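You operate a simulated robot arm through the tools that you are given. There is no shell and no other tool. Be economical: measure what you need, move in short steps, check, and stop when the job is done.

You run a simulated robot arm. Do the job below in one go: nothing can be reset, and whatever is moved stays where it is left.

Task
Level the long board, then stand the red car body on it.
Fine: its own bubble is off: lay the blue spirit level along it, turn the red knob, put the level back.

It is judged by the outcome, as a careful person would: the job done as asked, and still so three seconds after it is handed in. It fails if anything else is knocked over, pushed out of place, dropped, spilled or broken.

Robot
A 6-joint arm with a two-finger parallel gripper, fixed in place. Base frame: the origin is at the foot of the arm, x ahead of it, y to its left, z up; the work surface is at about z = 0. Units: mm, degrees, N and s.
With the tool pointing down near the work surface it reaches from about 140 to 580 mm from the base axis. Its first joint turns from -66.0 to 66.0 degrees. Payload 2.1 kg.
The tool frame sits at the grasp point between the pads (the TCP): z along the fingers, y along the line on which they close. The tips reach 30 mm beyond it. Largest opening 94 mm; finger width 28, thickness 10; the body of the gripper, 50 by 96 mm, starts 55 mm behind the TCP.
Orientation is that of the tool frame in the base frame, as a unit quaternion [x, y, z, w]. With the fingers straight down and closing along the base's y, the tool's x points along the base's -x, its y along +y and its z along -z.

Tools
- The arm moves only by the tool servo_tool. Its argument "moves" is a list of rows, each a list of 7 numbers: the turn, a rotation vector about the tool's x, y, z in units of 4 degrees (1.0 is 4 degrees), then the shift along the tool's x, y, z in units of 20 mm (1.0 is 20 mm), then the opening in per cent of the stroke, from 0 (shut) to 100 (fully open). In form: [[ax, ay, az, dx, dy, dz, gripper], ...]. A call has 1 to 8 rows; each row shifts and turns the commanded pose from where the row before left it, along the tool's axes as they then stand. A call with a number of a shift or a turn outside -1 to 1 is refused whole. Each row takes 0.2 s and may step no farther than 50 mm and 8.6 degrees from the row before; otherwise, or with a gripper value out of range, the whole call is refused. A pose out of reach is approached as far as the arm can. The call stops where the force on the tool passes 40 N (or 10 N more than at its start, if that is more) or the arm is blocked; 0.2 s more then pass. Each finger travels about 72 mm/s and halts on what it meets, pressing with about 35 N; the grip force reading is that of the motor and also rises with nothing between the fingers. The clock runs only during rows and for 0.2 s after the last one: add rows that do not move to give the fingers time. It gives the time, the measured TCP pose, the force on the tool (base axes), the opening and the grip force at its end, in the units of the frame above (readings bear some noise).
- Cameras (640 x 400 px; columns grow to the right, rows downward): "scene" is fixed at [25.1, -370.3, 457.5]; the picture's right is [0.94, -0.33, 0.00], its down [-0.27, -0.75, -0.60] and it looks along [0.20, 0.57, -0.80] (base axes); focal length 214 px, centre (320, 200). "wrist" rides on the gripper at [76, 14, -102] in the tool frame; the picture's right is [-0.18, 0.98, 0.00], its down [-0.75, -0.14, -0.64] and it looks along [-0.63, -0.12, 0.77] (tool axes); focal length 243 px, centre (320, 200). There is no depth. A picture from a camera that has moved, and an enlarged one, comes with that camera's place and axes in the base frame and with its lens.
- get_image(camera): a new picture of that camera. The clock stands still meanwhile.
- close_up(camera, box): a new picture of the part [left, top, right, bottom] of that camera's present view, enlarged. The clock stands still meanwhile.
- sign_off(): hands the job in; it is judged then, once.

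Work in short steps. Places have to be worked out from the pictures, the camera data and where the tool is seen: move nearer, look again, correct. Check each grasp and each placing, and mend what went wrong. You have 120 turns and 76 pictures in all, those below and enlarged ones among them. Open the gripper and draw the arm clear of the work before you hand the job in, unless the task says otherwise; then end with one line.

The tools are called after "Request:" as a command line: name --pt "numbers of a row" for each row, then --argument value for the rest, lists and objects as JSON in quotes. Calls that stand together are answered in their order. servo_tool: Moves the arm, as the interface text tells. Its arguments: {"type":"object","properties":{"moves":{"type":"array"}},"required":["moves"]} The other tools are called the same way: get_image (camera) takes a picture; close_up (camera, box) takes an enlarged picture of a part of a camera's view; sign_off () hands the job in.

At the start:

```text
clock: 0.0
eef_pos: [249.0, 105.4, 312.7]
tool_rot: [0.0, 1.0, 0.0, -0.001]
contact_force: [0.4, 0.6, -0.2]
grip_width: 94.0
gripper_force: 0.2
```

scene: 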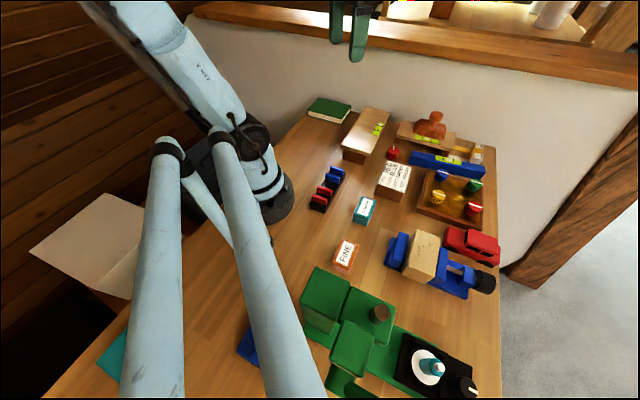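
wrist: 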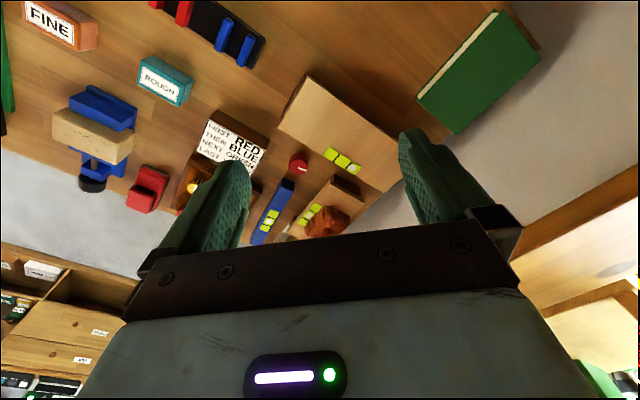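

I start with enlarged views of the area with the board, level and knob.

Request:
close_up --camera "scene" --box '[300, 80, 520, 220]'

Request:
close_up --camera "wrist" --box '[160, 60, 420, 250]'

Request:
close_up --camera "scene" --box '[370, 160, 520, 300]'

```text
2.86 times, centred on (410, 150) of scene
camera zoom: at [25.1, -370.3, 457.5], right [0.94, -0.33, 0.0], down [-0.27, -0.75, -0.6], along [0.2, 0.57, -0.8], focal length 613 px, centre (63, 343)
```

zoom: 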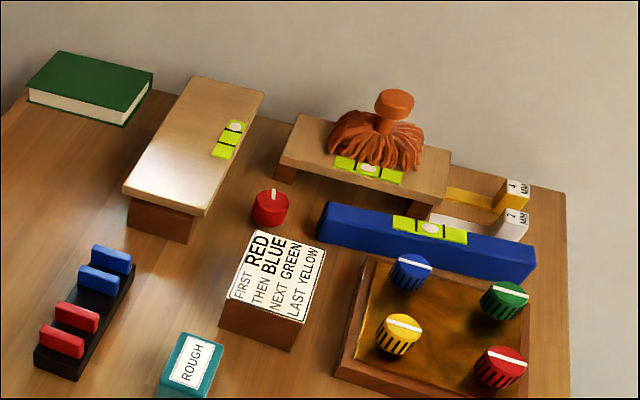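

```text
2.11 times, centred on (290, 155) of wrist
camera zoom: at [172.4, 118.6, 415.3], right [0.18, 0.98, 0.0], down [0.75, -0.14, 0.64], along [0.63, -0.12, -0.77], focal length 511 px, centre (383, 295)
```

zoom: 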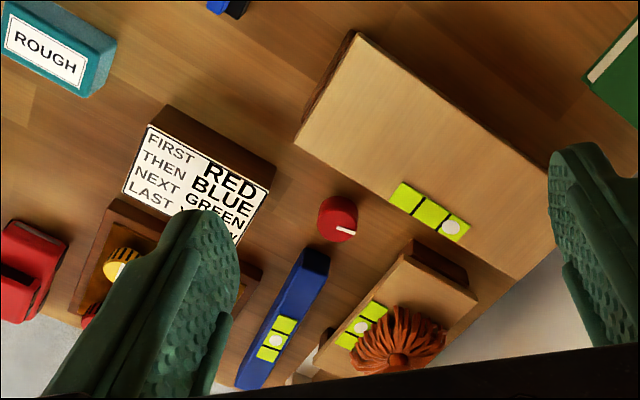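

```text
2.86 times, centred on (445, 230) of scene
camera zoom: at [25.1, -370.3, 457.5], right [0.94, -0.33, 0.0], down [-0.27, -0.75, -0.6], along [0.2, 0.57, -0.8], focal length 613 px, centre (-37, 114)
```

zoom: 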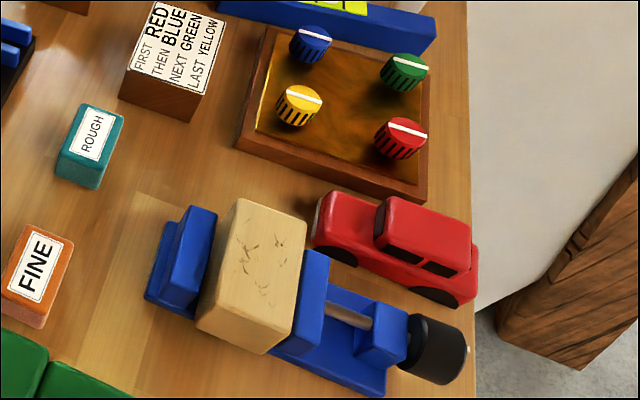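

The long board (about 240 mm) lies from roughly (281,55) to (446,226), with its top near z≈50. The lone red knob is near (404,40), and the blue level runs from about (445,10) to (600,-110). I move over the knob for a better look.

Request:
servo_tool --pt "0 0 0 -0.9 -0.6 0 100" --pt "0 0 0 -0.9 -0.6 0 100" --pt "0 0 0 -0.9 -0.6 0 100" --pt "0 0 0 -0.9 -0.6 0 100" --pt "0 0 0 -0.9 -0.6 0.2 100" --pt "0 0 0 -0.9 -0.6 0.2 100"

Request:
get_image --camera "wrist"

```text
clock: 1.4
eef_pos: [356.4, 33.1, 302.5]
tool_rot: [-0.001, 1.0, 0.0, 0.0]
contact_force: [-0.3, 0.4, -0.3]
grip_width: 94.2
gripper_force: 0.0
```

```text
70 pictures are left
camera wrist: at [280.4, 46.4, 406.5], right [0.18, 0.98, 0.0], down [0.75, -0.14, 0.64], along [0.63, -0.12, -0.77], focal length 243 px, centre (320, 200)
```

wrist: 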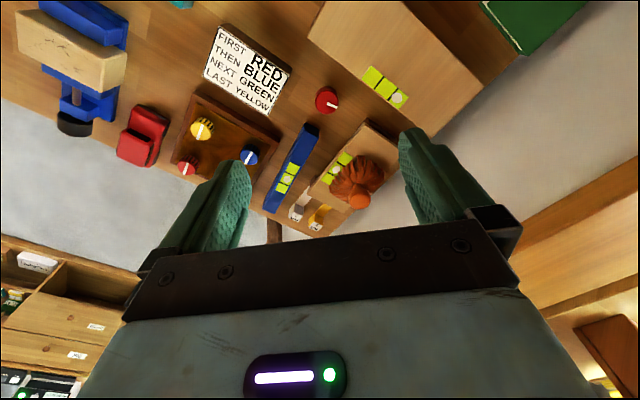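

Request:
close_up --camera "wrist" --box '[170, 60, 420, 220]'

Request:
close_up --camera "scene" --box '[335, 90, 455, 170]'

```text
2.50 times, centred on (295, 140) of wrist
camera zoom: at [280.4, 46.4, 406.5], right [0.18, 0.98, 0.0], down [0.75, -0.14, 0.64], along [0.63, -0.12, -0.77], focal length 606 px, centre (382, 350)
```

zoom: 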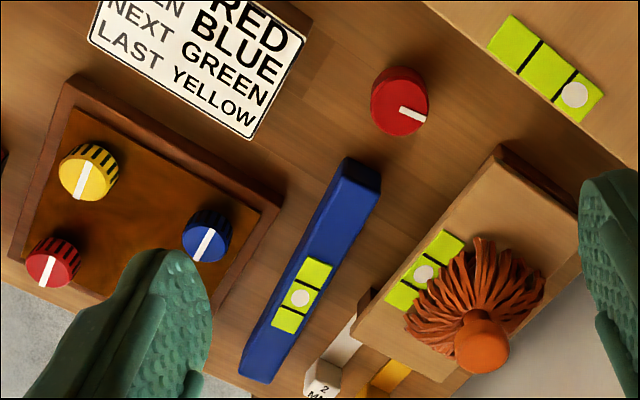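

```text
5.00 times, centred on (395, 130) of scene
camera zoom: at [25.0, -370.3, 457.5], right [0.94, -0.33, 0.0], down [-0.27, -0.75, -0.6], along [0.2, 0.57, -0.8], focal length 1072 px, centre (-55, 550)
```

zoom: 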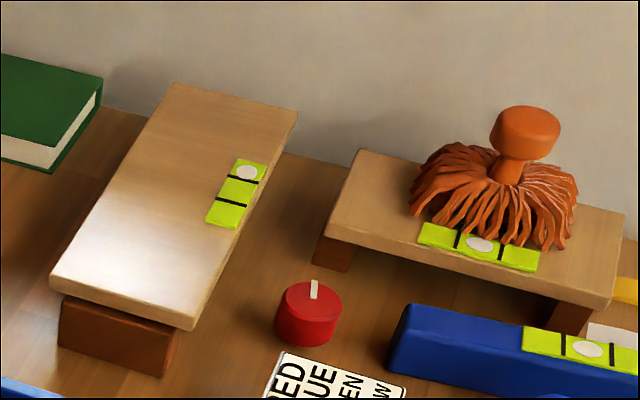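

The level's centre is about (516,-57), its heading about -38° and its top at z≈39. I move above it and then yaw the tool.

Request:
servo_tool --pt "0 0 0 -1 -0.5625 0.8 60" --pt "0 0 0 -1 -0.5625 0.8 60" --pt "0 0 0 -1 -0.5625 0.8 60" --pt "0 0 0 -1 -0.5625 0.8 60" --pt "0 0 0 -1 -0.5625 0.8 60" --pt "0 0 0 -1 -0.5625 0.8 60" --pt "0 0 0 -1 -0.5625 0.8 52" --pt "0 0 0 -1 -0.5625 0.8 52"

Request:
servo_tool --pt "0 0 1 0 0 0 52" --pt "0 0 1 0 0 0 52" --pt "0 0 1 0 0 0 52" --pt "0 0 1 0 0 0 52" --pt "0 0 1 0 0 0 52" --pt "0 0 1 0 0 0 52" --pt "0 0 1 0 0 0 52" --pt "0 0 1 0 0 0 52"

Request:
servo_tool --pt "0 0 0.8 0 0 0 52" --pt "0 0 0.8 0 0 0 52" --pt "0 0 0 0 0 0 52"

Request:
get_image --camera "wrist"

Request:
get_image --camera "scene"

```text
clock: 3.2
eef_pos: [516.7, -54.6, 175.1]
tool_rot: [0.0, 1.0, 0.0, 0.0]
contact_force: [-0.3, 0.4, -1.0]
grip_width: 48.9
gripper_force: 0.0
```

```text
clock: 5.0
eef_pos: [517.6, -55.6, 176.1]
tool_rot: [0.276, 0.961, 0.0, 0.0]
contact_force: [-0.3, -0.4, -0.6]
grip_width: 49.0
gripper_force: 0.0
```

```text
clock: 5.8
eef_pos: [516.0, -55.6, 175.8]
tool_rot: [0.33, 0.944, 0.0, -0.001]
contact_force: [1.0, 0.1, -0.3]
grip_width: 48.7
gripper_force: 0.0
```

```text
67 pictures are left
camera wrist: at [465.5, 1.5, 279.0], right [0.76, 0.66, 0.0], down [0.5, -0.58, 0.64], along [0.42, -0.48, -0.77], focal length 243 px, centre (320, 200)
```

wrist: 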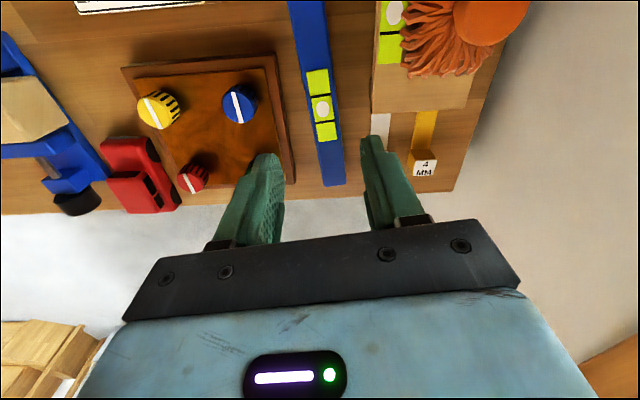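

```text
66 pictures are left
```

scene: 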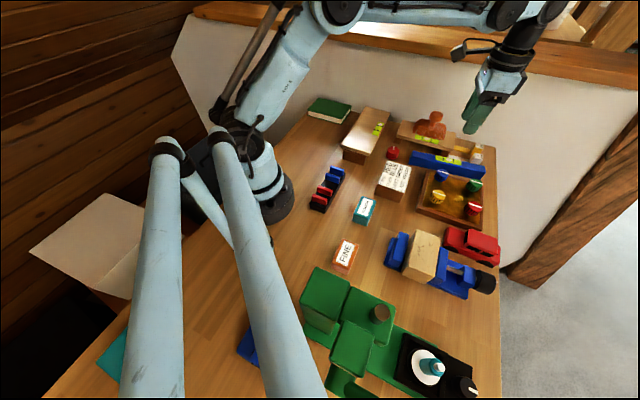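

The vial is at (521.5,-59,39) and the level's heading is about -40.5°. I correct the yaw and position, then descend partway.

Request:
servo_tool --pt "0 0 0.5 0 0 0 51" --pt "0 0 0 -0.23 0.04 0.5 51" --pt "0 0 0 0 0 1 51" --pt "0 0 0 0 0 1 51" --pt "0 0 0 0 0 1 51" --pt "0 0 0 0 0 0 51"

Request:
get_image --camera "wrist"

Request:
close_up --camera "scene" --box '[390, 90, 520, 190]'

```text
clock: 7.2
eef_pos: [519.8, -57.8, 106.5]
tool_rot: [0.346, 0.938, 0.0, 0.0]
contact_force: [-0.6, 0.3, 0.0]
grip_width: 47.9
gripper_force: 0.1
```

```text
65 pictures are left
camera wrist: at [472.0, 0.4, 209.8], right [0.78, 0.63, 0.0], down [0.48, -0.6, 0.64], along [0.4, -0.5, -0.77], focal length 243 px, centre (320, 200)
```

wrist: 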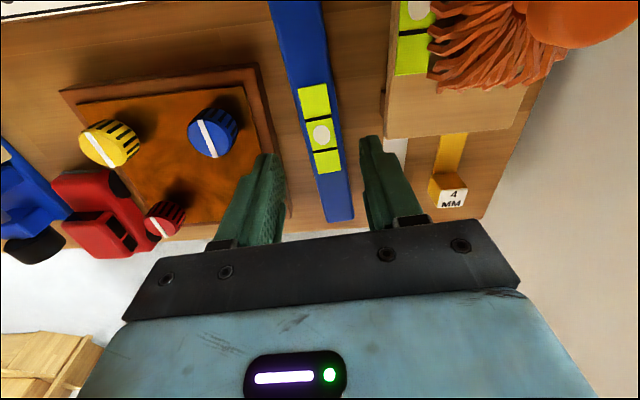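

```text
4.00 times, centred on (455, 140) of scene
camera zoom: at [25.1, -370.3, 457.5], right [0.94, -0.33, 0.0], down [-0.27, -0.75, -0.6], along [0.2, 0.57, -0.8], focal length 858 px, centre (-220, 440)
```

zoom: 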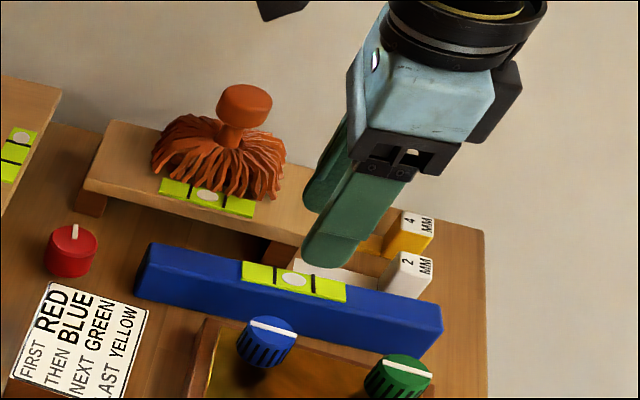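

The gaps look fine: the tray is about 48 mm from the level's axis, board 2 about 43 mm, and the finger's outer face 34 mm. I descend to z≈42.

Request:
servo_tool --pt "0 0 0 0 0 0.8 51" --pt "0 0 0 0 0 0.8 51" --pt "0 0 0 0 0 0.8 51" --pt "0 0 0 0 0 0.8 51" --pt "0 0 0 0 0 0 51"

Request:
get_image --camera "wrist"

```text
clock: 8.4
eef_pos: [522.5, -59.3, 42.6]
tool_rot: [0.345, 0.939, 0.0, 0.0]
contact_force: [-0.5, -0.3, -0.3]
grip_width: 48.2
gripper_force: 0.0
```

```text
63 pictures are left
camera wrist: at [472.9, 0.5, 145.4], right [0.78, 0.63, 0.0], down [0.48, -0.6, 0.64], along [0.4, -0.5, -0.77], focal length 243 px, centre (320, 200)
```

wrist: 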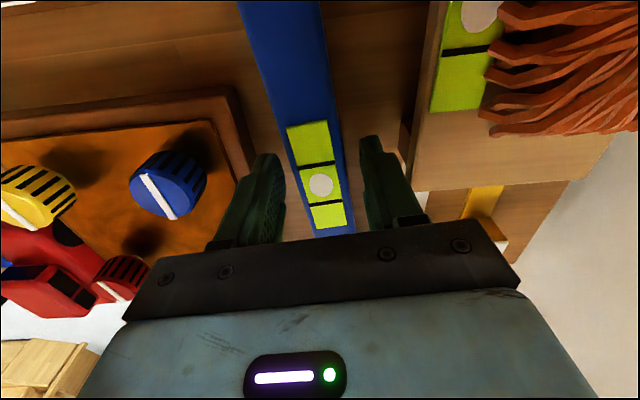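

Everything is aligned, so I close on the level.

Request:
servo_tool --pt "0 0 0 0 0 0 30" --pt "0 0 0 0 0 0 20" --pt "0 0 0 0 0 0 10" --pt "0 0 0 0 0 0 10" --pt "0 0 0 0 0 0 10"

```text
clock: 9.6
eef_pos: [522.0, -58.3, 41.9]
tool_rot: [0.345, 0.939, 0.0, 0.001]
contact_force: [0.1, 0.5, -0.3]
grip_width: 29.3
gripper_force: 34.6
```

Gripped at 29 mm width. I lift straight up.

Request:
servo_tool --pt "0 0 0 0 0 -0.5 10" --pt "0 0 0 0 0 -1 10" --pt "0 0 0 0 0 -1 10" --pt "0 0 0 0 0 -1 10" --pt "0 0 0 0 0 -1 10" --pt "0 0 0 0 0 -1 10" --pt "0 0 0 0 0 -1 10" --pt "0 0 0 0 0 0 10"

Request:
get_image --camera "scene"

```text
clock: 11.4
eef_pos: [518.9, -59.7, 172.3]
tool_rot: [0.345, 0.939, 0.0, -0.001]
contact_force: [-0.6, 0.6, -1.0]
grip_width: 29.4
gripper_force: 34.6
```

```text
62 pictures are left
```

scene: 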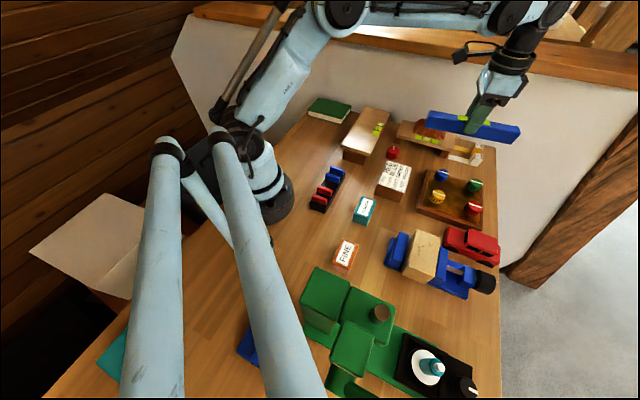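

Now I carry the level over the board centre, at about (363,139). I will yaw it by +86° after that.

Request:
servo_tool --pt "0 0 0 0.95 0.19 -0.175 10" --pt "0 0 0 0.95 0.19 -0.175 10" --pt "0 0 0 0.95 0.19 -0.175 10" --pt "0 0 0 0.95 0.19 -0.175 10" --pt "0 0 0 0.95 0.19 -0.175 10" --pt "0 0 0 0.95 0.19 -0.175 10" --pt "0 0 0 0.95 0.19 -0.175 10" --pt "0 0 0 0.95 0.19 -0.175 10"

Request:
servo_tool --pt "0 0 0 0.96 0.2 0 10" --pt "0 0 0 0.96 0.2 0 10" --pt "0 0 0 0.96 0.2 0 10" --pt "0 0 0 0.96 0.2 0 10" --pt "0 0 0 0.96 0.2 0 10" --pt "0 0 -0.8 0 0 0 10" --pt "0 0 -0.8 0 0 0 10" --pt "0 0 -0.9 0 0 0 10"

Request:
servo_tool --pt "0 0 -1 0 0 0 10" --pt "0 0 -1 0 0 0 10" --pt "0 0 -1 0 0 0 10" --pt "0 0 -1 0 0 0 10" --pt "0 0 -1 0 0 0 10" --pt "0 0 -1 0 0 0 10" --pt "0 0 -1 0 0 0 10" --pt "0 0 -1 0 0 0 10"

Request:
get_image --camera "wrist"

```text
clock: 13.2
eef_pos: [425.3, 62.8, 200.9]
tool_rot: [0.346, 0.938, 0.0, 0.0]
contact_force: [0.4, 0.9, -1.8]
grip_width: 29.4
gripper_force: 35.2
```

```text
clock: 15.0
eef_pos: [364.5, 140.2, 200.6]
tool_rot: [0.262, 0.965, 0.0, -0.001]
contact_force: [0.8, -1.0, -0.7]
grip_width: 28.9
gripper_force: 34.9
```

```text
clock: 16.8
eef_pos: [364.5, 140.3, 200.0]
tool_rot: [-0.015, 1.0, 0.0, 0.0]
contact_force: [-0.4, 0.3, -0.5]
grip_width: 29.2
gripper_force: 34.4
```

```text
61 pictures are left
camera wrist: at [287.8, 151.3, 303.2], right [0.15, 0.99, 0.0], down [0.76, -0.12, 0.64], along [0.63, -0.1, -0.77], focal length 243 px, centre (320, 200)
```

wrist: 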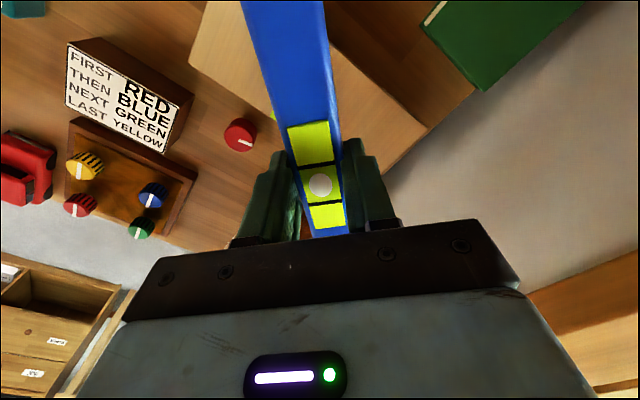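

Request:
servo_tool --pt "0 0 -1 0 0 0 10" --pt "0 0 -1 0 0 0 10" --pt "0 0 -1 0 0 0 10" --pt "0 0 -1 0 0 0 10" --pt "0 0 -1 0 0 0 10" --pt "0 0 -1 0 0 0 10" --pt "0 0 -1 0 0 0 10" --pt "0 0 -1 0 0 0 10"

Request:
servo_tool --pt "0 0 -1 0 0 1 10" --pt "0 0 -1 0 0 1 10" --pt "0 0 -1 0 0 1 10" --pt "0 0 0 0 0 0 10"

Request:
get_image --camera "wrist"

Request:
close_up --camera "scene" --box '[310, 70, 470, 170]'

```text
clock: 18.6
eef_pos: [365.1, 139.7, 199.5]
tool_rot: [-0.29, 0.957, 0.0, 0.0]
contact_force: [-0.3, 0.1, -2.0]
grip_width: 29.3
gripper_force: 35.3
```

```text
clock: 19.6
eef_pos: [364.2, 140.7, 139.9]
tool_rot: [-0.388, 0.922, 0.0, 0.0]
contact_force: [-0.2, 0.2, -1.5]
grip_width: 29.3
gripper_force: 35.2
```

```text
60 pictures are left
camera wrist: at [300.6, 95.5, 243.4], right [-0.57, 0.82, 0.0], down [0.63, 0.44, 0.64], along [0.53, 0.37, -0.77], focal length 243 px, centre (320, 200)
```

wrist: 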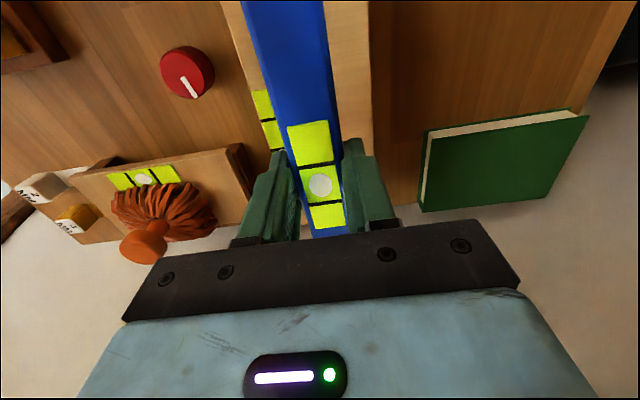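

```text
4.00 times, centred on (390, 120) of scene
camera zoom: at [25.1, -370.3, 457.5], right [0.94, -0.33, 0.0], down [-0.27, -0.75, -0.6], along [0.2, 0.57, -0.8], focal length 858 px, centre (40, 520)
```

zoom: 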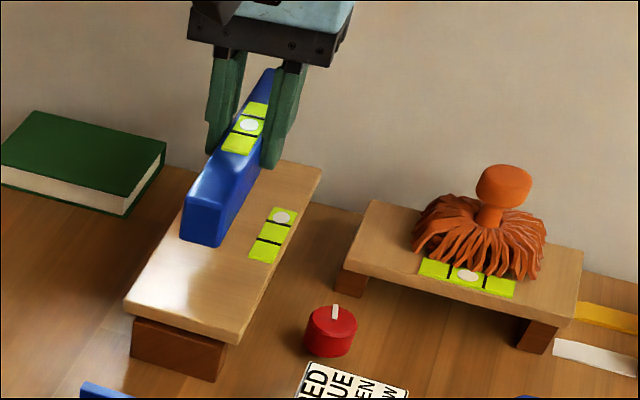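

Board heading is about 44°, with the mid-line 3.6 mm to one side of the TCP. I correct both and lower towards the board.

Request:
servo_tool --pt "0 0 0.4 0 -0.18 0.5 10" --pt "0 0 0 0 0 0.7 10" --pt "0 0 0 0 0 0.7 10" --pt "0 0 0 0 0 0 10"

Request:
close_up --camera "scene" --box '[330, 70, 430, 170]'

```text
clock: 20.6
eef_pos: [366.8, 139.5, 102.6]
tool_rot: [-0.374, 0.927, 0.0, 0.0]
contact_force: [-0.3, 0.5, -1.7]
grip_width: 29.5
gripper_force: 34.8
```

```text
4.00 times, centred on (380, 120) of scene
camera zoom: at [25.1, -370.3, 457.5], right [0.94, -0.33, 0.0], down [-0.27, -0.75, -0.6], along [0.2, 0.57, -0.8], focal length 858 px, centre (80, 520)
```

zoom: 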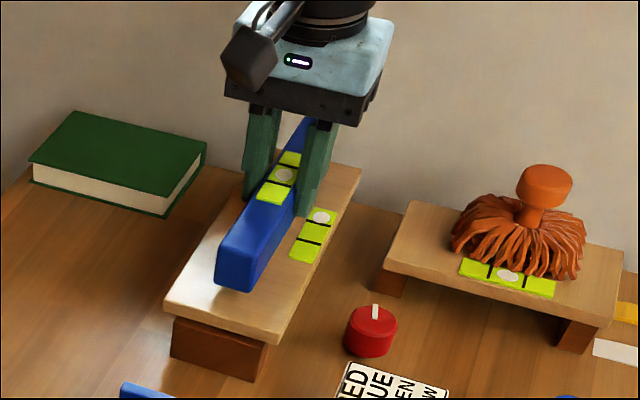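

Still about 10 mm above the board. I lower in small steps while watching the force.

Request:
servo_tool --pt "0 0 0 0 0 0.2 10" --pt "0 0 0 0 0 0.1 10" --pt "0 0 0 0 0 0 10"

Request:
servo_tool --pt "0 0 0 0 0 0.1 10" --pt "0 0 0 0 0 0 10"

```text
clock: 21.4
eef_pos: [367.4, 138.8, 96.6]
tool_rot: [-0.374, 0.927, 0.0, 0.001]
contact_force: [-1.5, -1.1, 8.5]
grip_width: 29.3
gripper_force: 35.0
```

```text
clock: 22.0
eef_pos: [367.1, 138.5, 94.5]
tool_rot: [-0.375, 0.927, 0.001, -0.001]
contact_force: [-2.9, 0.6, 29.2]
grip_width: 29.4
gripper_force: 35.1
```

In contact (29 N). I ease back 2 mm and release.

Request:
servo_tool --pt "0 0 0 0 0 -0.1 10" --pt "0 0 0 0 0 0 34" --pt "0 0 0 0 0 0 42" --pt "0 0 0 0 0 0 50" --pt "0 0 0 0 0 0 50"

Request:
close_up --camera "scene" --box '[330, 70, 430, 170]'

Request:
get_image --camera "wrist"

```text
clock: 23.2
eef_pos: [366.0, 138.5, 97.7]
tool_rot: [-0.375, 0.927, 0.001, 0.0]
contact_force: [0.1, 0.9, 0.6]
grip_width: 46.8
gripper_force: 0.0
```

```text
4.00 times, centred on (380, 120) of scene
camera zoom: at [25.1, -370.3, 457.5], right [0.94, -0.33, 0.0], down [-0.27, -0.75, -0.6], along [0.2, 0.57, -0.8], focal length 858 px, centre (80, 520)
```

zoom: 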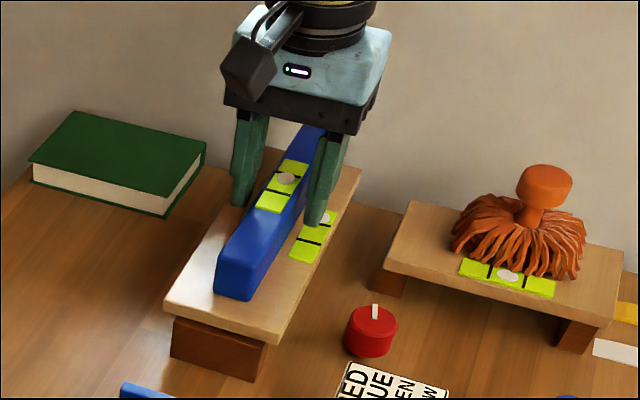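

```text
56 pictures are left
camera wrist: at [302.2, 94.6, 199.6], right [-0.55, 0.83, 0.0], down [0.64, 0.42, 0.64], along [0.54, 0.35, -0.77], focal length 243 px, centre (320, 200)
```

wrist: 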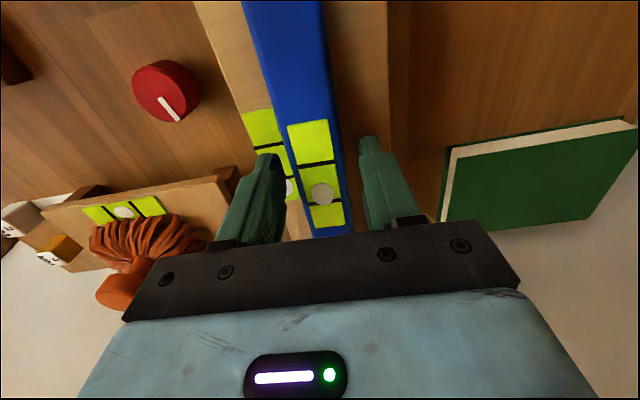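

The level sits on the board and its bubble is shifted towards the far end. I raise the tool, move over the red knob (about (396,37)) and look closely.

Request:
servo_tool --pt "0 0 0 0 0 -0.6 50" --pt "0 0 0 0 0 -1 50" --pt "0 0 0 0 0 -1 50" --pt "0 0 0 0.6 -0.94 -0.5 50" --pt "0 0 0 0.6 -0.94 0 50" --pt "0 0 0 0.6 -0.94 0 50" --pt "0 0 0 0.6 -0.94 0 50" --pt "0 0 0 0 -0.94 0 50"

Request:
get_image --camera "wrist"

Request:
close_up --camera "scene" --box '[330, 90, 430, 170]'

```text
clock: 25.0
eef_pos: [397.5, 36.7, 156.7]
tool_rot: [-0.375, 0.927, 0.0, 0.0]
contact_force: [-0.4, 0.2, -0.2]
grip_width: 47.0
gripper_force: 0.0
```

```text
55 pictures are left
camera wrist: at [333.2, -6.6, 260.8], right [-0.55, 0.83, 0.0], down [0.64, 0.42, 0.64], along [0.54, 0.35, -0.77], focal length 243 px, centre (320, 200)
```

wrist: 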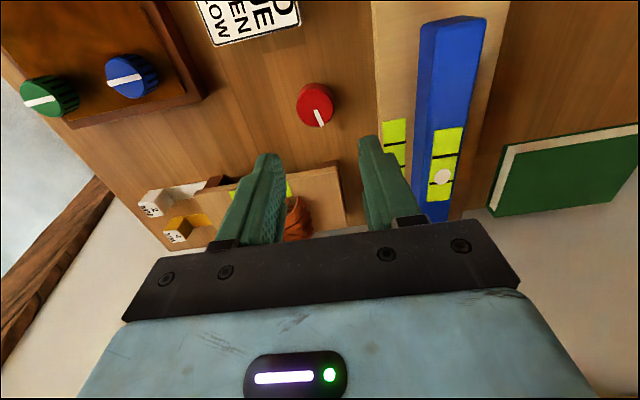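

```text
5.00 times, centred on (380, 130) of scene
camera zoom: at [25.1, -370.3, 457.5], right [0.94, -0.33, 0.0], down [-0.27, -0.75, -0.6], along [0.2, 0.57, -0.8], focal length 1072 px, centre (20, 550)
```

zoom: 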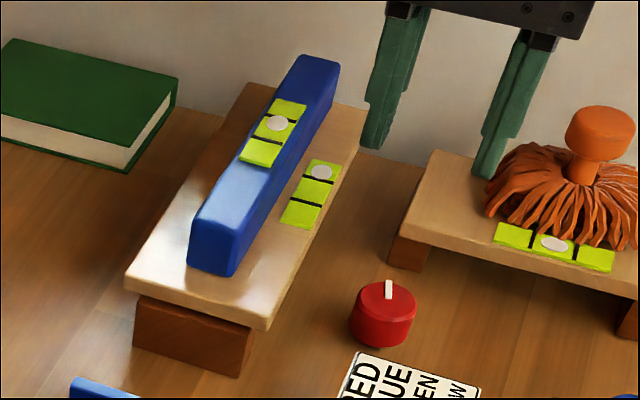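

Knob centre comes out at about (391.5,26.5), top z≈43. The neighbours are more than 50 mm away. I centre over it and descend partway.

Request:
servo_tool --pt "0 0 0 0.57 -0.16 0 52" --pt "0 0 0 0 0 1 52" --pt "0 0 0 0 0 1 52" --pt "0 0 0 0 0 1 52" --pt "0 0 0 0 0 0.5 52" --pt "0 0 0 0 0 0 52"

Request:
get_image --camera "wrist"

```text
clock: 26.4
eef_pos: [392.3, 28.8, 87.3]
tool_rot: [-0.375, 0.927, 0.0, -0.001]
contact_force: [-0.3, -0.5, 0.4]
grip_width: 48.8
gripper_force: 0.0
```

```text
53 pictures are left
camera wrist: at [327.2, -16.3, 191.0], right [-0.55, 0.83, 0.0], down [0.64, 0.42, 0.64], along [0.54, 0.35, -0.77], focal length 243 px, centre (320, 200)
```

wrist: 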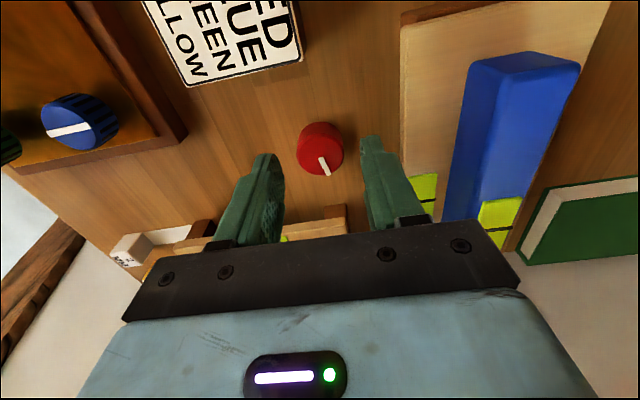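

Centred. I descend and grip the knob.

Request:
servo_tool --pt "0 0 0 0 0 0.7 52" --pt "0 0 0 0 0 0.7 52" --pt "0 0 0 0 0 0.7 52" --pt "0 0 0 0 0 0 40" --pt "0 0 0 0 0 0 30" --pt "0 0 0 0 0 0 20" --pt "0 0 0 0 0 0 20"

Request:
close_up --camera "scene" --box '[330, 90, 430, 170]'

```text
clock: 28.0
eef_pos: [393.6, 25.4, 45.1]
tool_rot: [-0.373, 0.928, -0.002, 0.001]
contact_force: [20.9, -16.5, -15.1]
grip_width: 34.7
gripper_force: 45.8
```

```text
5.00 times, centred on (380, 130) of scene
camera zoom: at [25.1, -370.3, 457.5], right [0.94, -0.33, 0.0], down [-0.27, -0.75, -0.6], along [0.2, 0.57, -0.8], focal length 1072 px, centre (20, 550)
```

zoom: 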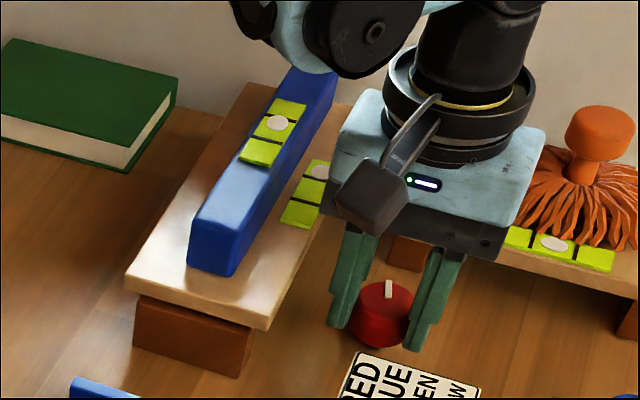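

The side force shows the knob is a couple of mm off along the closing axis. I shift to relieve it.

Request:
servo_tool --pt "0 0 0 0 -0.12 0 20" --pt "0 0 0 0 0 0 20"

```text
clock: 28.6
eef_pos: [393.5, 26.4, 46.5]
tool_rot: [-0.375, 0.927, 0.0, 0.0]
contact_force: [1.4, -7.1, -13.0]
grip_width: 34.5
gripper_force: 44.8
```

Relieved. I turn the knob 24° clockwise (seen from above) as a trial.

Request:
servo_tool --pt "0 0 1 0 0 0 20" --pt "0 0 1 0 0 0 20" --pt "0 0 1 0 0 0 20" --pt "0 0 1 0 0 0 20" --pt "0 0 1 0 0 0 20" --pt "0 0 1 0 0 0 20" --pt "0 0 0 0 0 0 20"

Request:
close_up --camera "scene" --box '[330, 90, 430, 170]'

```text
clock: 29.6
eef_pos: [391.8, 29.3, 46.1]
tool_rot: [-0.256, 0.967, 0.004, -0.003]
contact_force: [-2.0, 2.2, 2.0]
grip_width: 34.4
gripper_force: 45.1
stopped in row 4: the force on the tool passed its limit (the readings are from after the stop); the commanded pose is now the measured one
```

```text
5.00 times, centred on (380, 130) of scene
camera zoom: at [25.1, -370.3, 457.5], right [0.94, -0.33, 0.0], down [-0.27, -0.75, -0.6], along [0.2, 0.57, -0.8], focal length 1072 px, centre (20, 550)
```

zoom: 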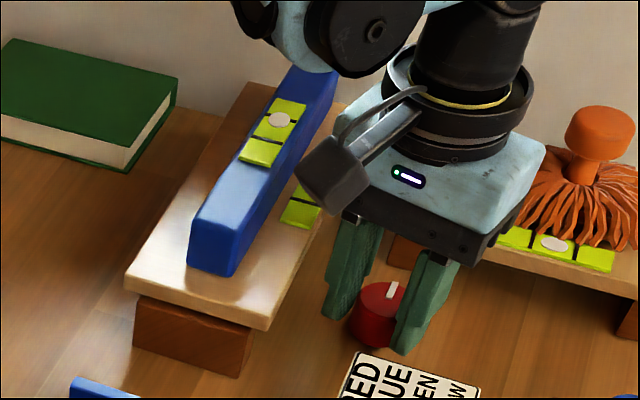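

Clockwise moved the bubble further off-centre, so I turn counter-clockwise, more gently.

Request:
servo_tool --pt "0 0 -0.7 0 0 0 20" --pt "0 0 -0.7 0 0 0 20" --pt "0 0 -0.7 0 0 0 20" --pt "0 0 -0.7 0 0 0 20" --pt "0 0 -0.7 0 0 0 20" --pt "0 0 -0.7 0 0 0 20" --pt "0 0 -0.7 0 0 0 20" --pt "0 0 -0.7 0 0 0 20"

Request:
close_up --camera "scene" --box '[330, 90, 430, 170]'

```text
clock: 30.9
eef_pos: [393.2, 25.2, 46.9]
tool_rot: [-0.384, 0.923, -0.001, 0.001]
contact_force: [0.7, -1.1, -1.8]
grip_width: 34.5
gripper_force: 44.9
stopped in row 6: the force on the tool passed its limit (the readings are from after the stop); the commanded pose is now the measured one
```

```text
5.00 times, centred on (380, 130) of scene
camera zoom: at [25.1, -370.3, 457.5], right [0.94, -0.33, 0.0], down [-0.27, -0.75, -0.6], along [0.2, 0.57, -0.8], focal length 1072 px, centre (20, 550)
```

zoom: 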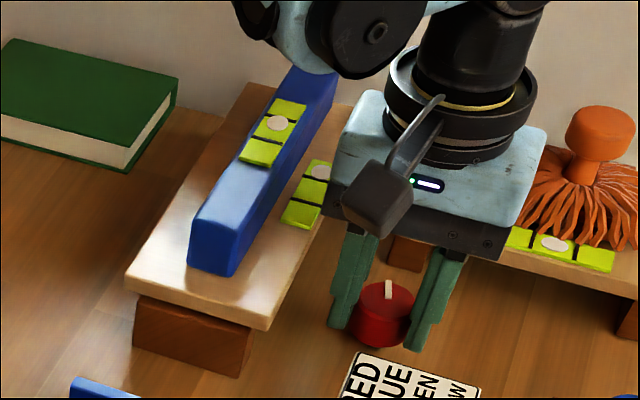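

The TCP drifts while turning, so the grip is probably off-axis along the tool's x. I check with the wrist camera.

Request:
get_image --camera "wrist"

```text
49 pictures are left
camera wrist: at [329.3, -19.4, 149.7], right [-0.57, 0.82, 0.0], down [0.63, 0.43, 0.64], along [0.53, 0.36, -0.77], focal length 243 px, centre (320, 200)
```

wrist: 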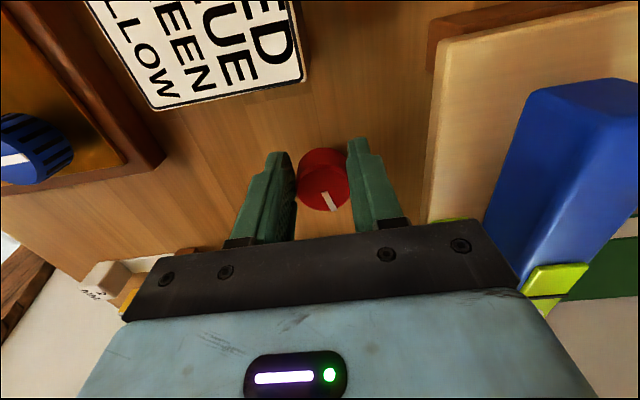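

Analysing the ellipse puts the knob top at z≈30 and its axis about 12 mm further along tool −x, at about (402,34). I reopen, shift and regrip lower.

Request:
servo_tool --pt "0 0 0 0 0 0 46" --pt "0 0 0 0 0 0 52" --pt "0 0 0 -0.6 0 0.3 52" --pt "0 0 0 0 0 0 52" --pt "0 0 0 0 0 0 40" --pt "0 0 0 0 0 0 30" --pt "0 0 0 0 0 0 20" --pt "0 0 0 0 0 0 20"

```text
clock: 32.8
eef_pos: [402.4, 35.1, 40.6]
tool_rot: [-0.384, 0.923, -0.001, 0.001]
contact_force: [5.1, -1.4, -5.7]
grip_width: 34.6
gripper_force: 45.5
```

Low side force now. I turn counter-clockwise about 21°.

Request:
servo_tool --pt "0 0 -0.75 0 0 0 20" --pt "0 0 -0.75 0 0 0 20" --pt "0 0 -0.75 0 0 0 20" --pt "0 0 -0.75 0 0 0 20" --pt "0 0 -0.75 0 0 0 20" --pt "0 0 -0.75 0 0 0 20" --pt "0 0 -0.75 0 0 0 20" --pt "0 0 0 0 0 0 20"

Request:
close_up --camera "scene" --box '[330, 90, 430, 170]'

```text
clock: 34.5
eef_pos: [402.4, 34.0, 39.6]
tool_rot: [-0.546, 0.838, -0.001, 0.001]
contact_force: [14.9, -0.1, -8.8]
grip_width: 34.6
gripper_force: 44.4
```

```text
5.00 times, centred on (380, 130) of scene
camera zoom: at [25.1, -370.3, 457.5], right [0.94, -0.33, 0.0], down [-0.27, -0.75, -0.6], along [0.2, 0.57, -0.8], focal length 1072 px, centre (20, 550)
```

zoom: 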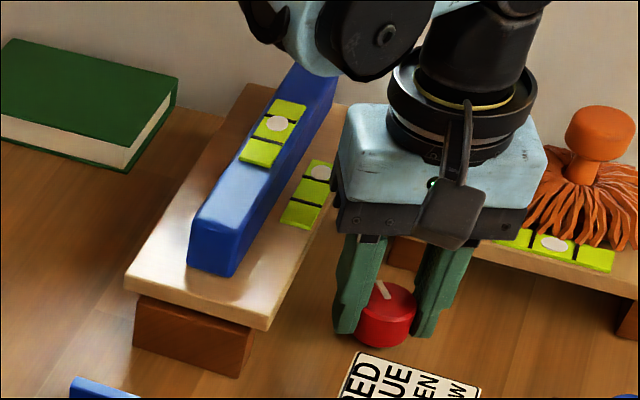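

I zoom in on the vial for a more precise reading.

Request:
close_up --camera "scene" --box '[375, 105, 400, 125]'

```text
16.00 times, centred on (388, 115) of scene
camera zoom: at [25.1, -370.3, 457.5], right [0.94, -0.33, 0.0], down [-0.27, -0.75, -0.6], along [0.2, 0.57, -0.8], focal length 3432 px, centre (-760, 1560)
```

zoom: 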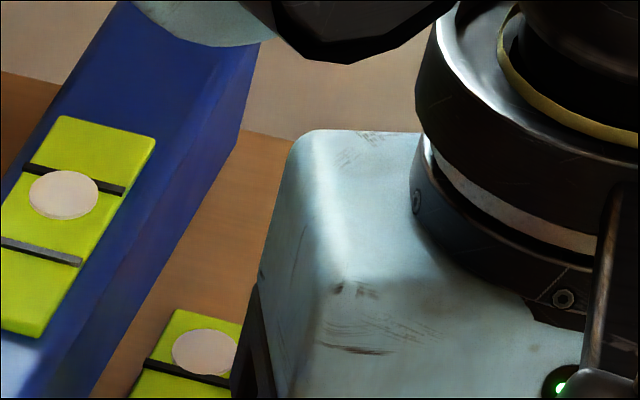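

The bubble is still about a quarter of the line spacing towards the far end. I turn a further ~21° counter-clockwise and re-read.

Request:
servo_tool --pt "0 0 -0.75 0 0 0 20" --pt "0 0 -0.75 0 0 0 20" --pt "0 0 -0.75 0 0 0 20" --pt "0 0 -0.75 0 0 0 20" --pt "0 0 -0.75 0 0 0 20" --pt "0 0 -0.75 0 0 0 20" --pt "0 0 -0.75 0 0 0 20" --pt "0 0 0 0 0 0 20"

Request:
close_up --camera "scene" --box '[370, 105, 395, 125]'

```text
clock: 36.0
eef_pos: [402.2, 33.3, 39.3]
tool_rot: [-0.67, 0.743, -0.002, 0.002]
contact_force: [1.7, 1.2, -3.8]
grip_width: 34.6
gripper_force: 44.8
stopped in row 7: the force on the tool passed its limit (the readings are from after the stop); the commanded pose is now the measured one
```

```text
16.00 times, centred on (382, 115) of scene
camera zoom: at [25.1, -370.3, 457.5], right [0.94, -0.33, 0.0], down [-0.27, -0.75, -0.6], along [0.2, 0.57, -0.8], focal length 3432 px, centre (-680, 1560)
```

zoom: 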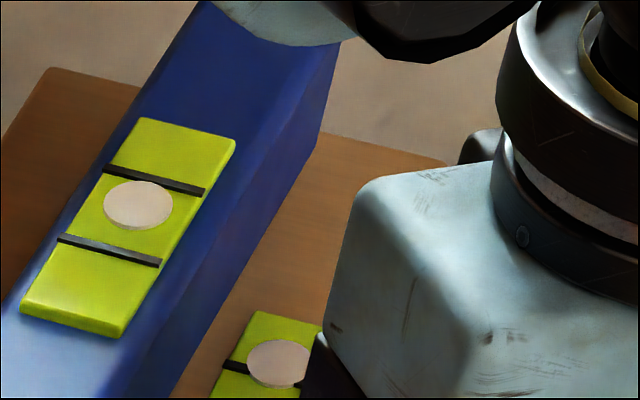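

The bubble is now only about 10 px of 78 off; about 17° more is needed. I continue gently.

Request:
servo_tool --pt "0 0 -0.6 0 0 0 20" --pt "0 0 -0.6 0 0 0 20" --pt "0 0 -0.6 0 0 0 20" --pt "0 0 -0.6 0 0 0 20" --pt "0 0 -0.6 0 0 0 20" --pt "0 0 -0.6 0 0 0 20" --pt "0 0 0 0 0 0 20" --pt "0 0 0 0 0 0 20"

Request:
close_up --camera "scene" --box '[370, 105, 395, 125]'

```text
clock: 37.8
eef_pos: [403.2, 34.5, 39.8]
tool_rot: [0.758, -0.652, 0.002, -0.001]
contact_force: [10.0, 5.7, -11.4]
grip_width: 34.8
gripper_force: 44.8
```

```text
16.00 times, centred on (382, 115) of scene
camera zoom: at [25.1, -370.3, 457.5], right [0.94, -0.33, 0.0], down [-0.27, -0.75, -0.6], along [0.2, 0.57, -0.8], focal length 3432 px, centre (-680, 1560)
```

zoom: 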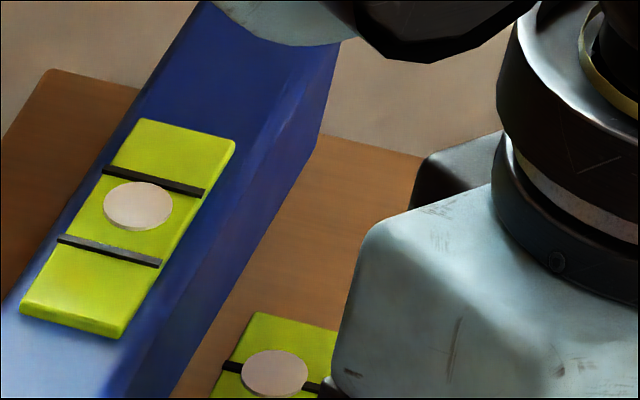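

The level's bubble barely changed while the board's own bubble moved, so I wait a moment for it to settle and read again.

Request:
servo_tool --pt "0 0 0 0 0 0 20" --pt "0 0 0 0 0 0 20" --pt "0 0 0 0 0 0 20" --pt "0 0 0 0 0 0 20" --pt "0 0 0 0 0 0 20" --pt "0 0 0 0 0 0 20"

Request:
close_up --camera "scene" --box '[370, 105, 395, 125]'

```text
clock: 39.2
eef_pos: [402.4, 34.0, 39.8]
tool_rot: [0.759, -0.652, 0.002, -0.003]
contact_force: [13.2, 11.3, -17.7]
grip_width: 34.5
gripper_force: 45.1
```

```text
16.00 times, centred on (382, 115) of scene
camera zoom: at [25.1, -370.3, 457.5], right [0.94, -0.33, 0.0], down [-0.27, -0.75, -0.6], along [0.2, 0.57, -0.8], focal length 3432 px, centre (-680, 1560)
```

zoom: 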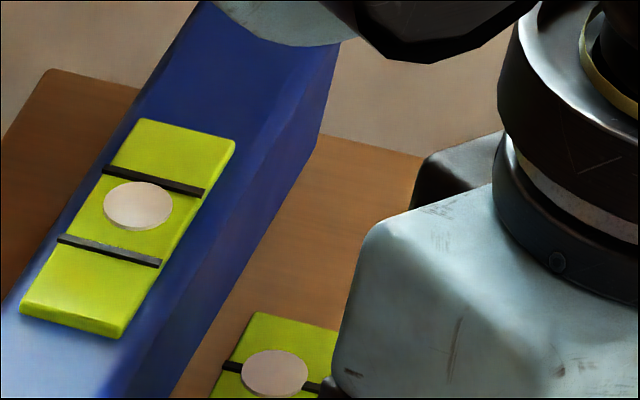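

Request:
get_image --camera "wrist"

Request:
close_up --camera "scene" --box '[330, 90, 430, 170]'

```text
43 pictures are left
camera wrist: at [399.8, -44.6, 143.4], right [-1.0, 0.04, -0.01], down [0.02, 0.77, 0.64], along [0.03, 0.64, -0.77], focal length 243 px, centre (320, 200)
```

wrist: 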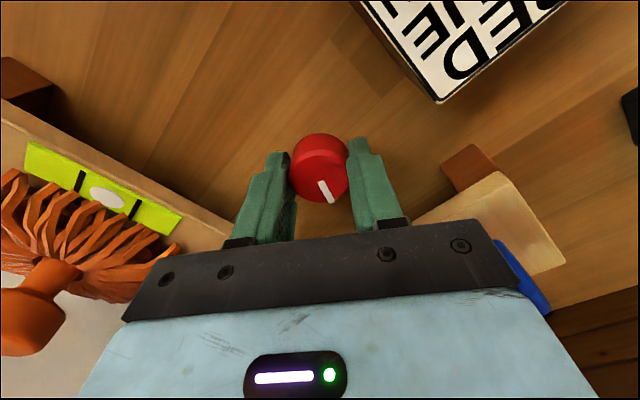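

```text
5.00 times, centred on (380, 130) of scene
camera zoom: at [25.1, -370.3, 457.5], right [0.94, -0.33, 0.0], down [-0.27, -0.75, -0.6], along [0.2, 0.57, -0.8], focal length 1072 px, centre (20, 550)
```

zoom: 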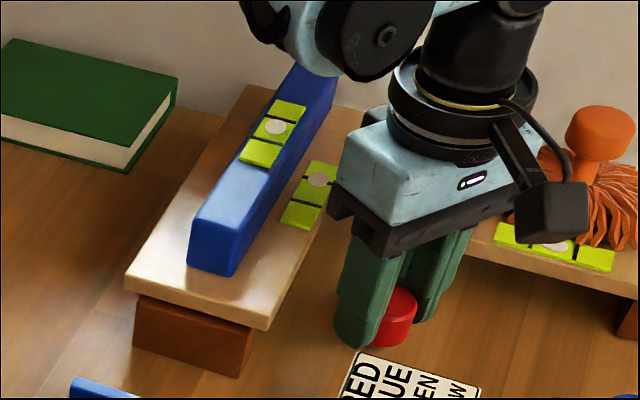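

The pointer follows the fingers, so there's no slip. I turn ~10° more, wait, and re-read.

Request:
servo_tool --pt "0 0 -0.5 0 0 0 20" --pt "0 0 -0.5 0 0 0 20" --pt "0 0 -0.5 0 0 0 20" --pt "0 0 -0.5 0 0 0 20" --pt "0 0 -0.5 0 0 0 20" --pt "0 0 0 0 0 0 20" --pt "0 0 0 0 0 0 20" --pt "0 0 0 0 0 0 20"

Request:
close_up --camera "scene" --box '[370, 105, 395, 125]'

```text
clock: 41.0
eef_pos: [403.4, 35.1, 40.6]
tool_rot: [0.812, -0.584, 0.003, -0.001]
contact_force: [15.6, 4.1, -34.5]
grip_width: 34.7
gripper_force: 45.2
```

```text
16.00 times, centred on (382, 115) of scene
camera zoom: at [25.2, -370.3, 457.5], right [0.94, -0.33, 0.0], down [-0.27, -0.75, -0.6], along [0.2, 0.57, -0.8], focal length 3432 px, centre (-680, 1560)
```

zoom: 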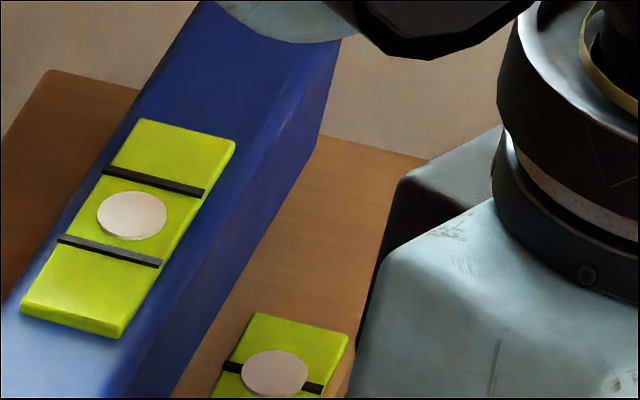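

The bubble is now almost exactly between the lines. I release the knob, let things settle and re-read.

Request:
servo_tool --pt "0 0 0 0 0 0 36" --pt "0 0 0 0 0 0 44" --pt "0 0 0 0 0 0 52" --pt "0 0 0 0 0 0 52" --pt "0 0 0 0 0 0 52" --pt "0 0 0 0 0 0 52" --pt "0 0 0 0 0 0 52" --pt "0 0 0 0 0 0 52"

Request:
close_up --camera "scene" --box '[370, 105, 395, 125]'

```text
clock: 42.8
eef_pos: [402.7, 34.5, 40.8]
tool_rot: [0.812, -0.584, 0.002, -0.001]
contact_force: [0.3, -0.1, 0.2]
grip_width: 48.9
gripper_force: 0.0
```

```text
16.00 times, centred on (382, 115) of scene
camera zoom: at [25.1, -370.3, 457.5], right [0.94, -0.33, 0.0], down [-0.27, -0.75, -0.6], along [0.2, 0.57, -0.8], focal length 3432 px, centre (-680, 1560)
```

zoom: 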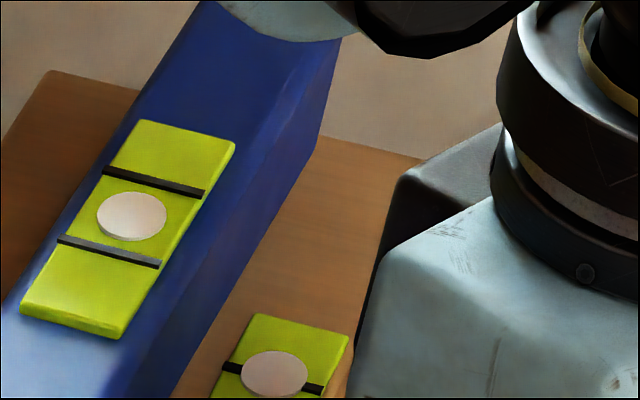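

The reading holds centred. I raise the tool and rotate back to the board's heading (yaw 44°).

Request:
servo_tool --pt "0 0 0 0 0 -0.5 52" --pt "0 0 0 0 0 -1 52" --pt "0 0 0 0 0 -1 52" --pt "0 0 0 0 0 -1 52" --pt "0 0 0 0 0 -1 52" --pt "0 0 0 0 0 -1 52" --pt "0 0 0 0 0 -1 52" --pt "0 0 1 0 0 0 52"

Request:
servo_tool --pt "0 0 1 0 0 0 52" --pt "0 0 1 0 0 0 52" --pt "0 0 1 0 0 0 52" --pt "0 0 1 0 0 0 52" --pt "0 0 1 0 0 0 52" --pt "0 0 1 0 0 0 52" --pt "0 0 1 0 0 0 52" --pt "0 0 1 0 0 0 52"

Request:
servo_tool --pt "0 0 1 0 0 0 52" --pt "0 0 1 0 0 0 52" --pt "0 0 1 0 0 0 52" --pt "0 0 1 0 0 0 52" --pt "0 0 1 0 0 0 52" --pt "0 0 1 0 0 0 52" --pt "0 0 1 0 0 0 52" --pt "0 0 0 0 0 0 52"

```text
clock: 44.6
eef_pos: [402.3, 34.3, 171.2]
tool_rot: [0.791, -0.612, 0.002, -0.002]
contact_force: [0.4, 0.4, -0.3]
grip_width: 48.9
gripper_force: 0.1
```

```text
clock: 46.4
eef_pos: [402.6, 33.6, 169.5]
tool_rot: [-0.591, 0.806, -0.002, 0.001]
contact_force: [-0.3, 0.4, 0.4]
grip_width: 48.9
gripper_force: 0.1
```

```text
clock: 48.2
eef_pos: [402.6, 34.8, 169.2]
tool_rot: [-0.379, 0.925, -0.001, 0.002]
contact_force: [0.1, -0.3, 0.6]
grip_width: 48.9
gripper_force: 0.1
```

Request:
servo_tool --pt "0 0 0 -0.47 0.99 0 52" --pt "0 0 0 -0.47 0.99 0 52" --pt "0 0 0 -0.47 0.99 0 52" --pt "0 0 0 -0.47 0.99 0 52" --pt "0 0 0 -0.47 0.99 0 52" --pt "0 0 0 0 0 0 52"

Request:
close_up --camera "wrist" --box '[220, 60, 420, 220]'

```text
clock: 49.6
eef_pos: [367.1, 140.6, 168.4]
tool_rot: [-0.379, 0.925, 0.0, 0.003]
contact_force: [0.1, 0.2, 0.2]
grip_width: 48.9
gripper_force: 0.0
```

```text
2.50 times, centred on (320, 140) of wrist
camera zoom: at [301.5, 95.3, 271.3], right [-0.56, 0.83, 0.0], down [0.63, 0.43, 0.64], along [0.54, 0.36, -0.76], focal length 606 px, centre (320, 350)
```

zoom: 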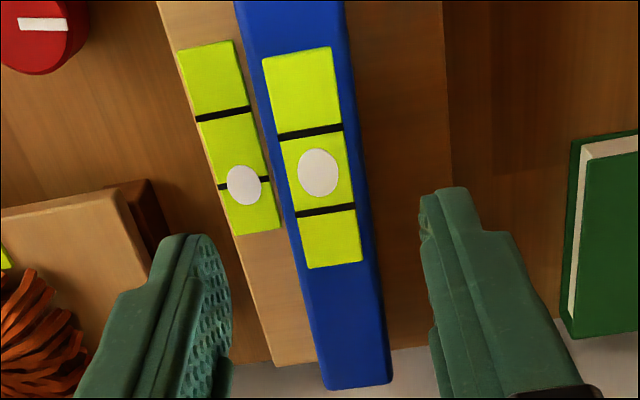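

From above, the bubble is centred (172, with the lines at 131 and 211). The board is level. Next I align with the level and descend to pick it up.

Request:
servo_tool --pt "0 0 0.13 0.0 -0.1 0 52" --pt "0 0 0 0 0 0.9 52" --pt "0 0 0 0 0 0.9 52" --pt "0 0 0 0 0 0.9 52" --pt "0 0 0 0 0 0.85 52" --pt "0 0 0 0 0 0 52"

Request:
get_image --camera "wrist"

```text
clock: 51.0
eef_pos: [367.7, 136.6, 100.3]
tool_rot: [-0.374, 0.927, -0.001, 0.002]
contact_force: [0.4, -0.1, 0.0]
grip_width: 49.0
gripper_force: 0.0
```

```text
38 pictures are left
camera wrist: at [303.0, 92.8, 202.3], right [-0.55, 0.83, 0.0], down [0.64, 0.42, 0.64], along [0.54, 0.35, -0.76], focal length 243 px, centre (320, 200)
```

wrist: 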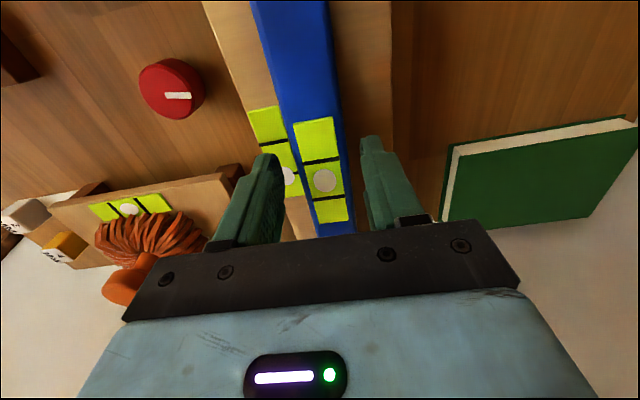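

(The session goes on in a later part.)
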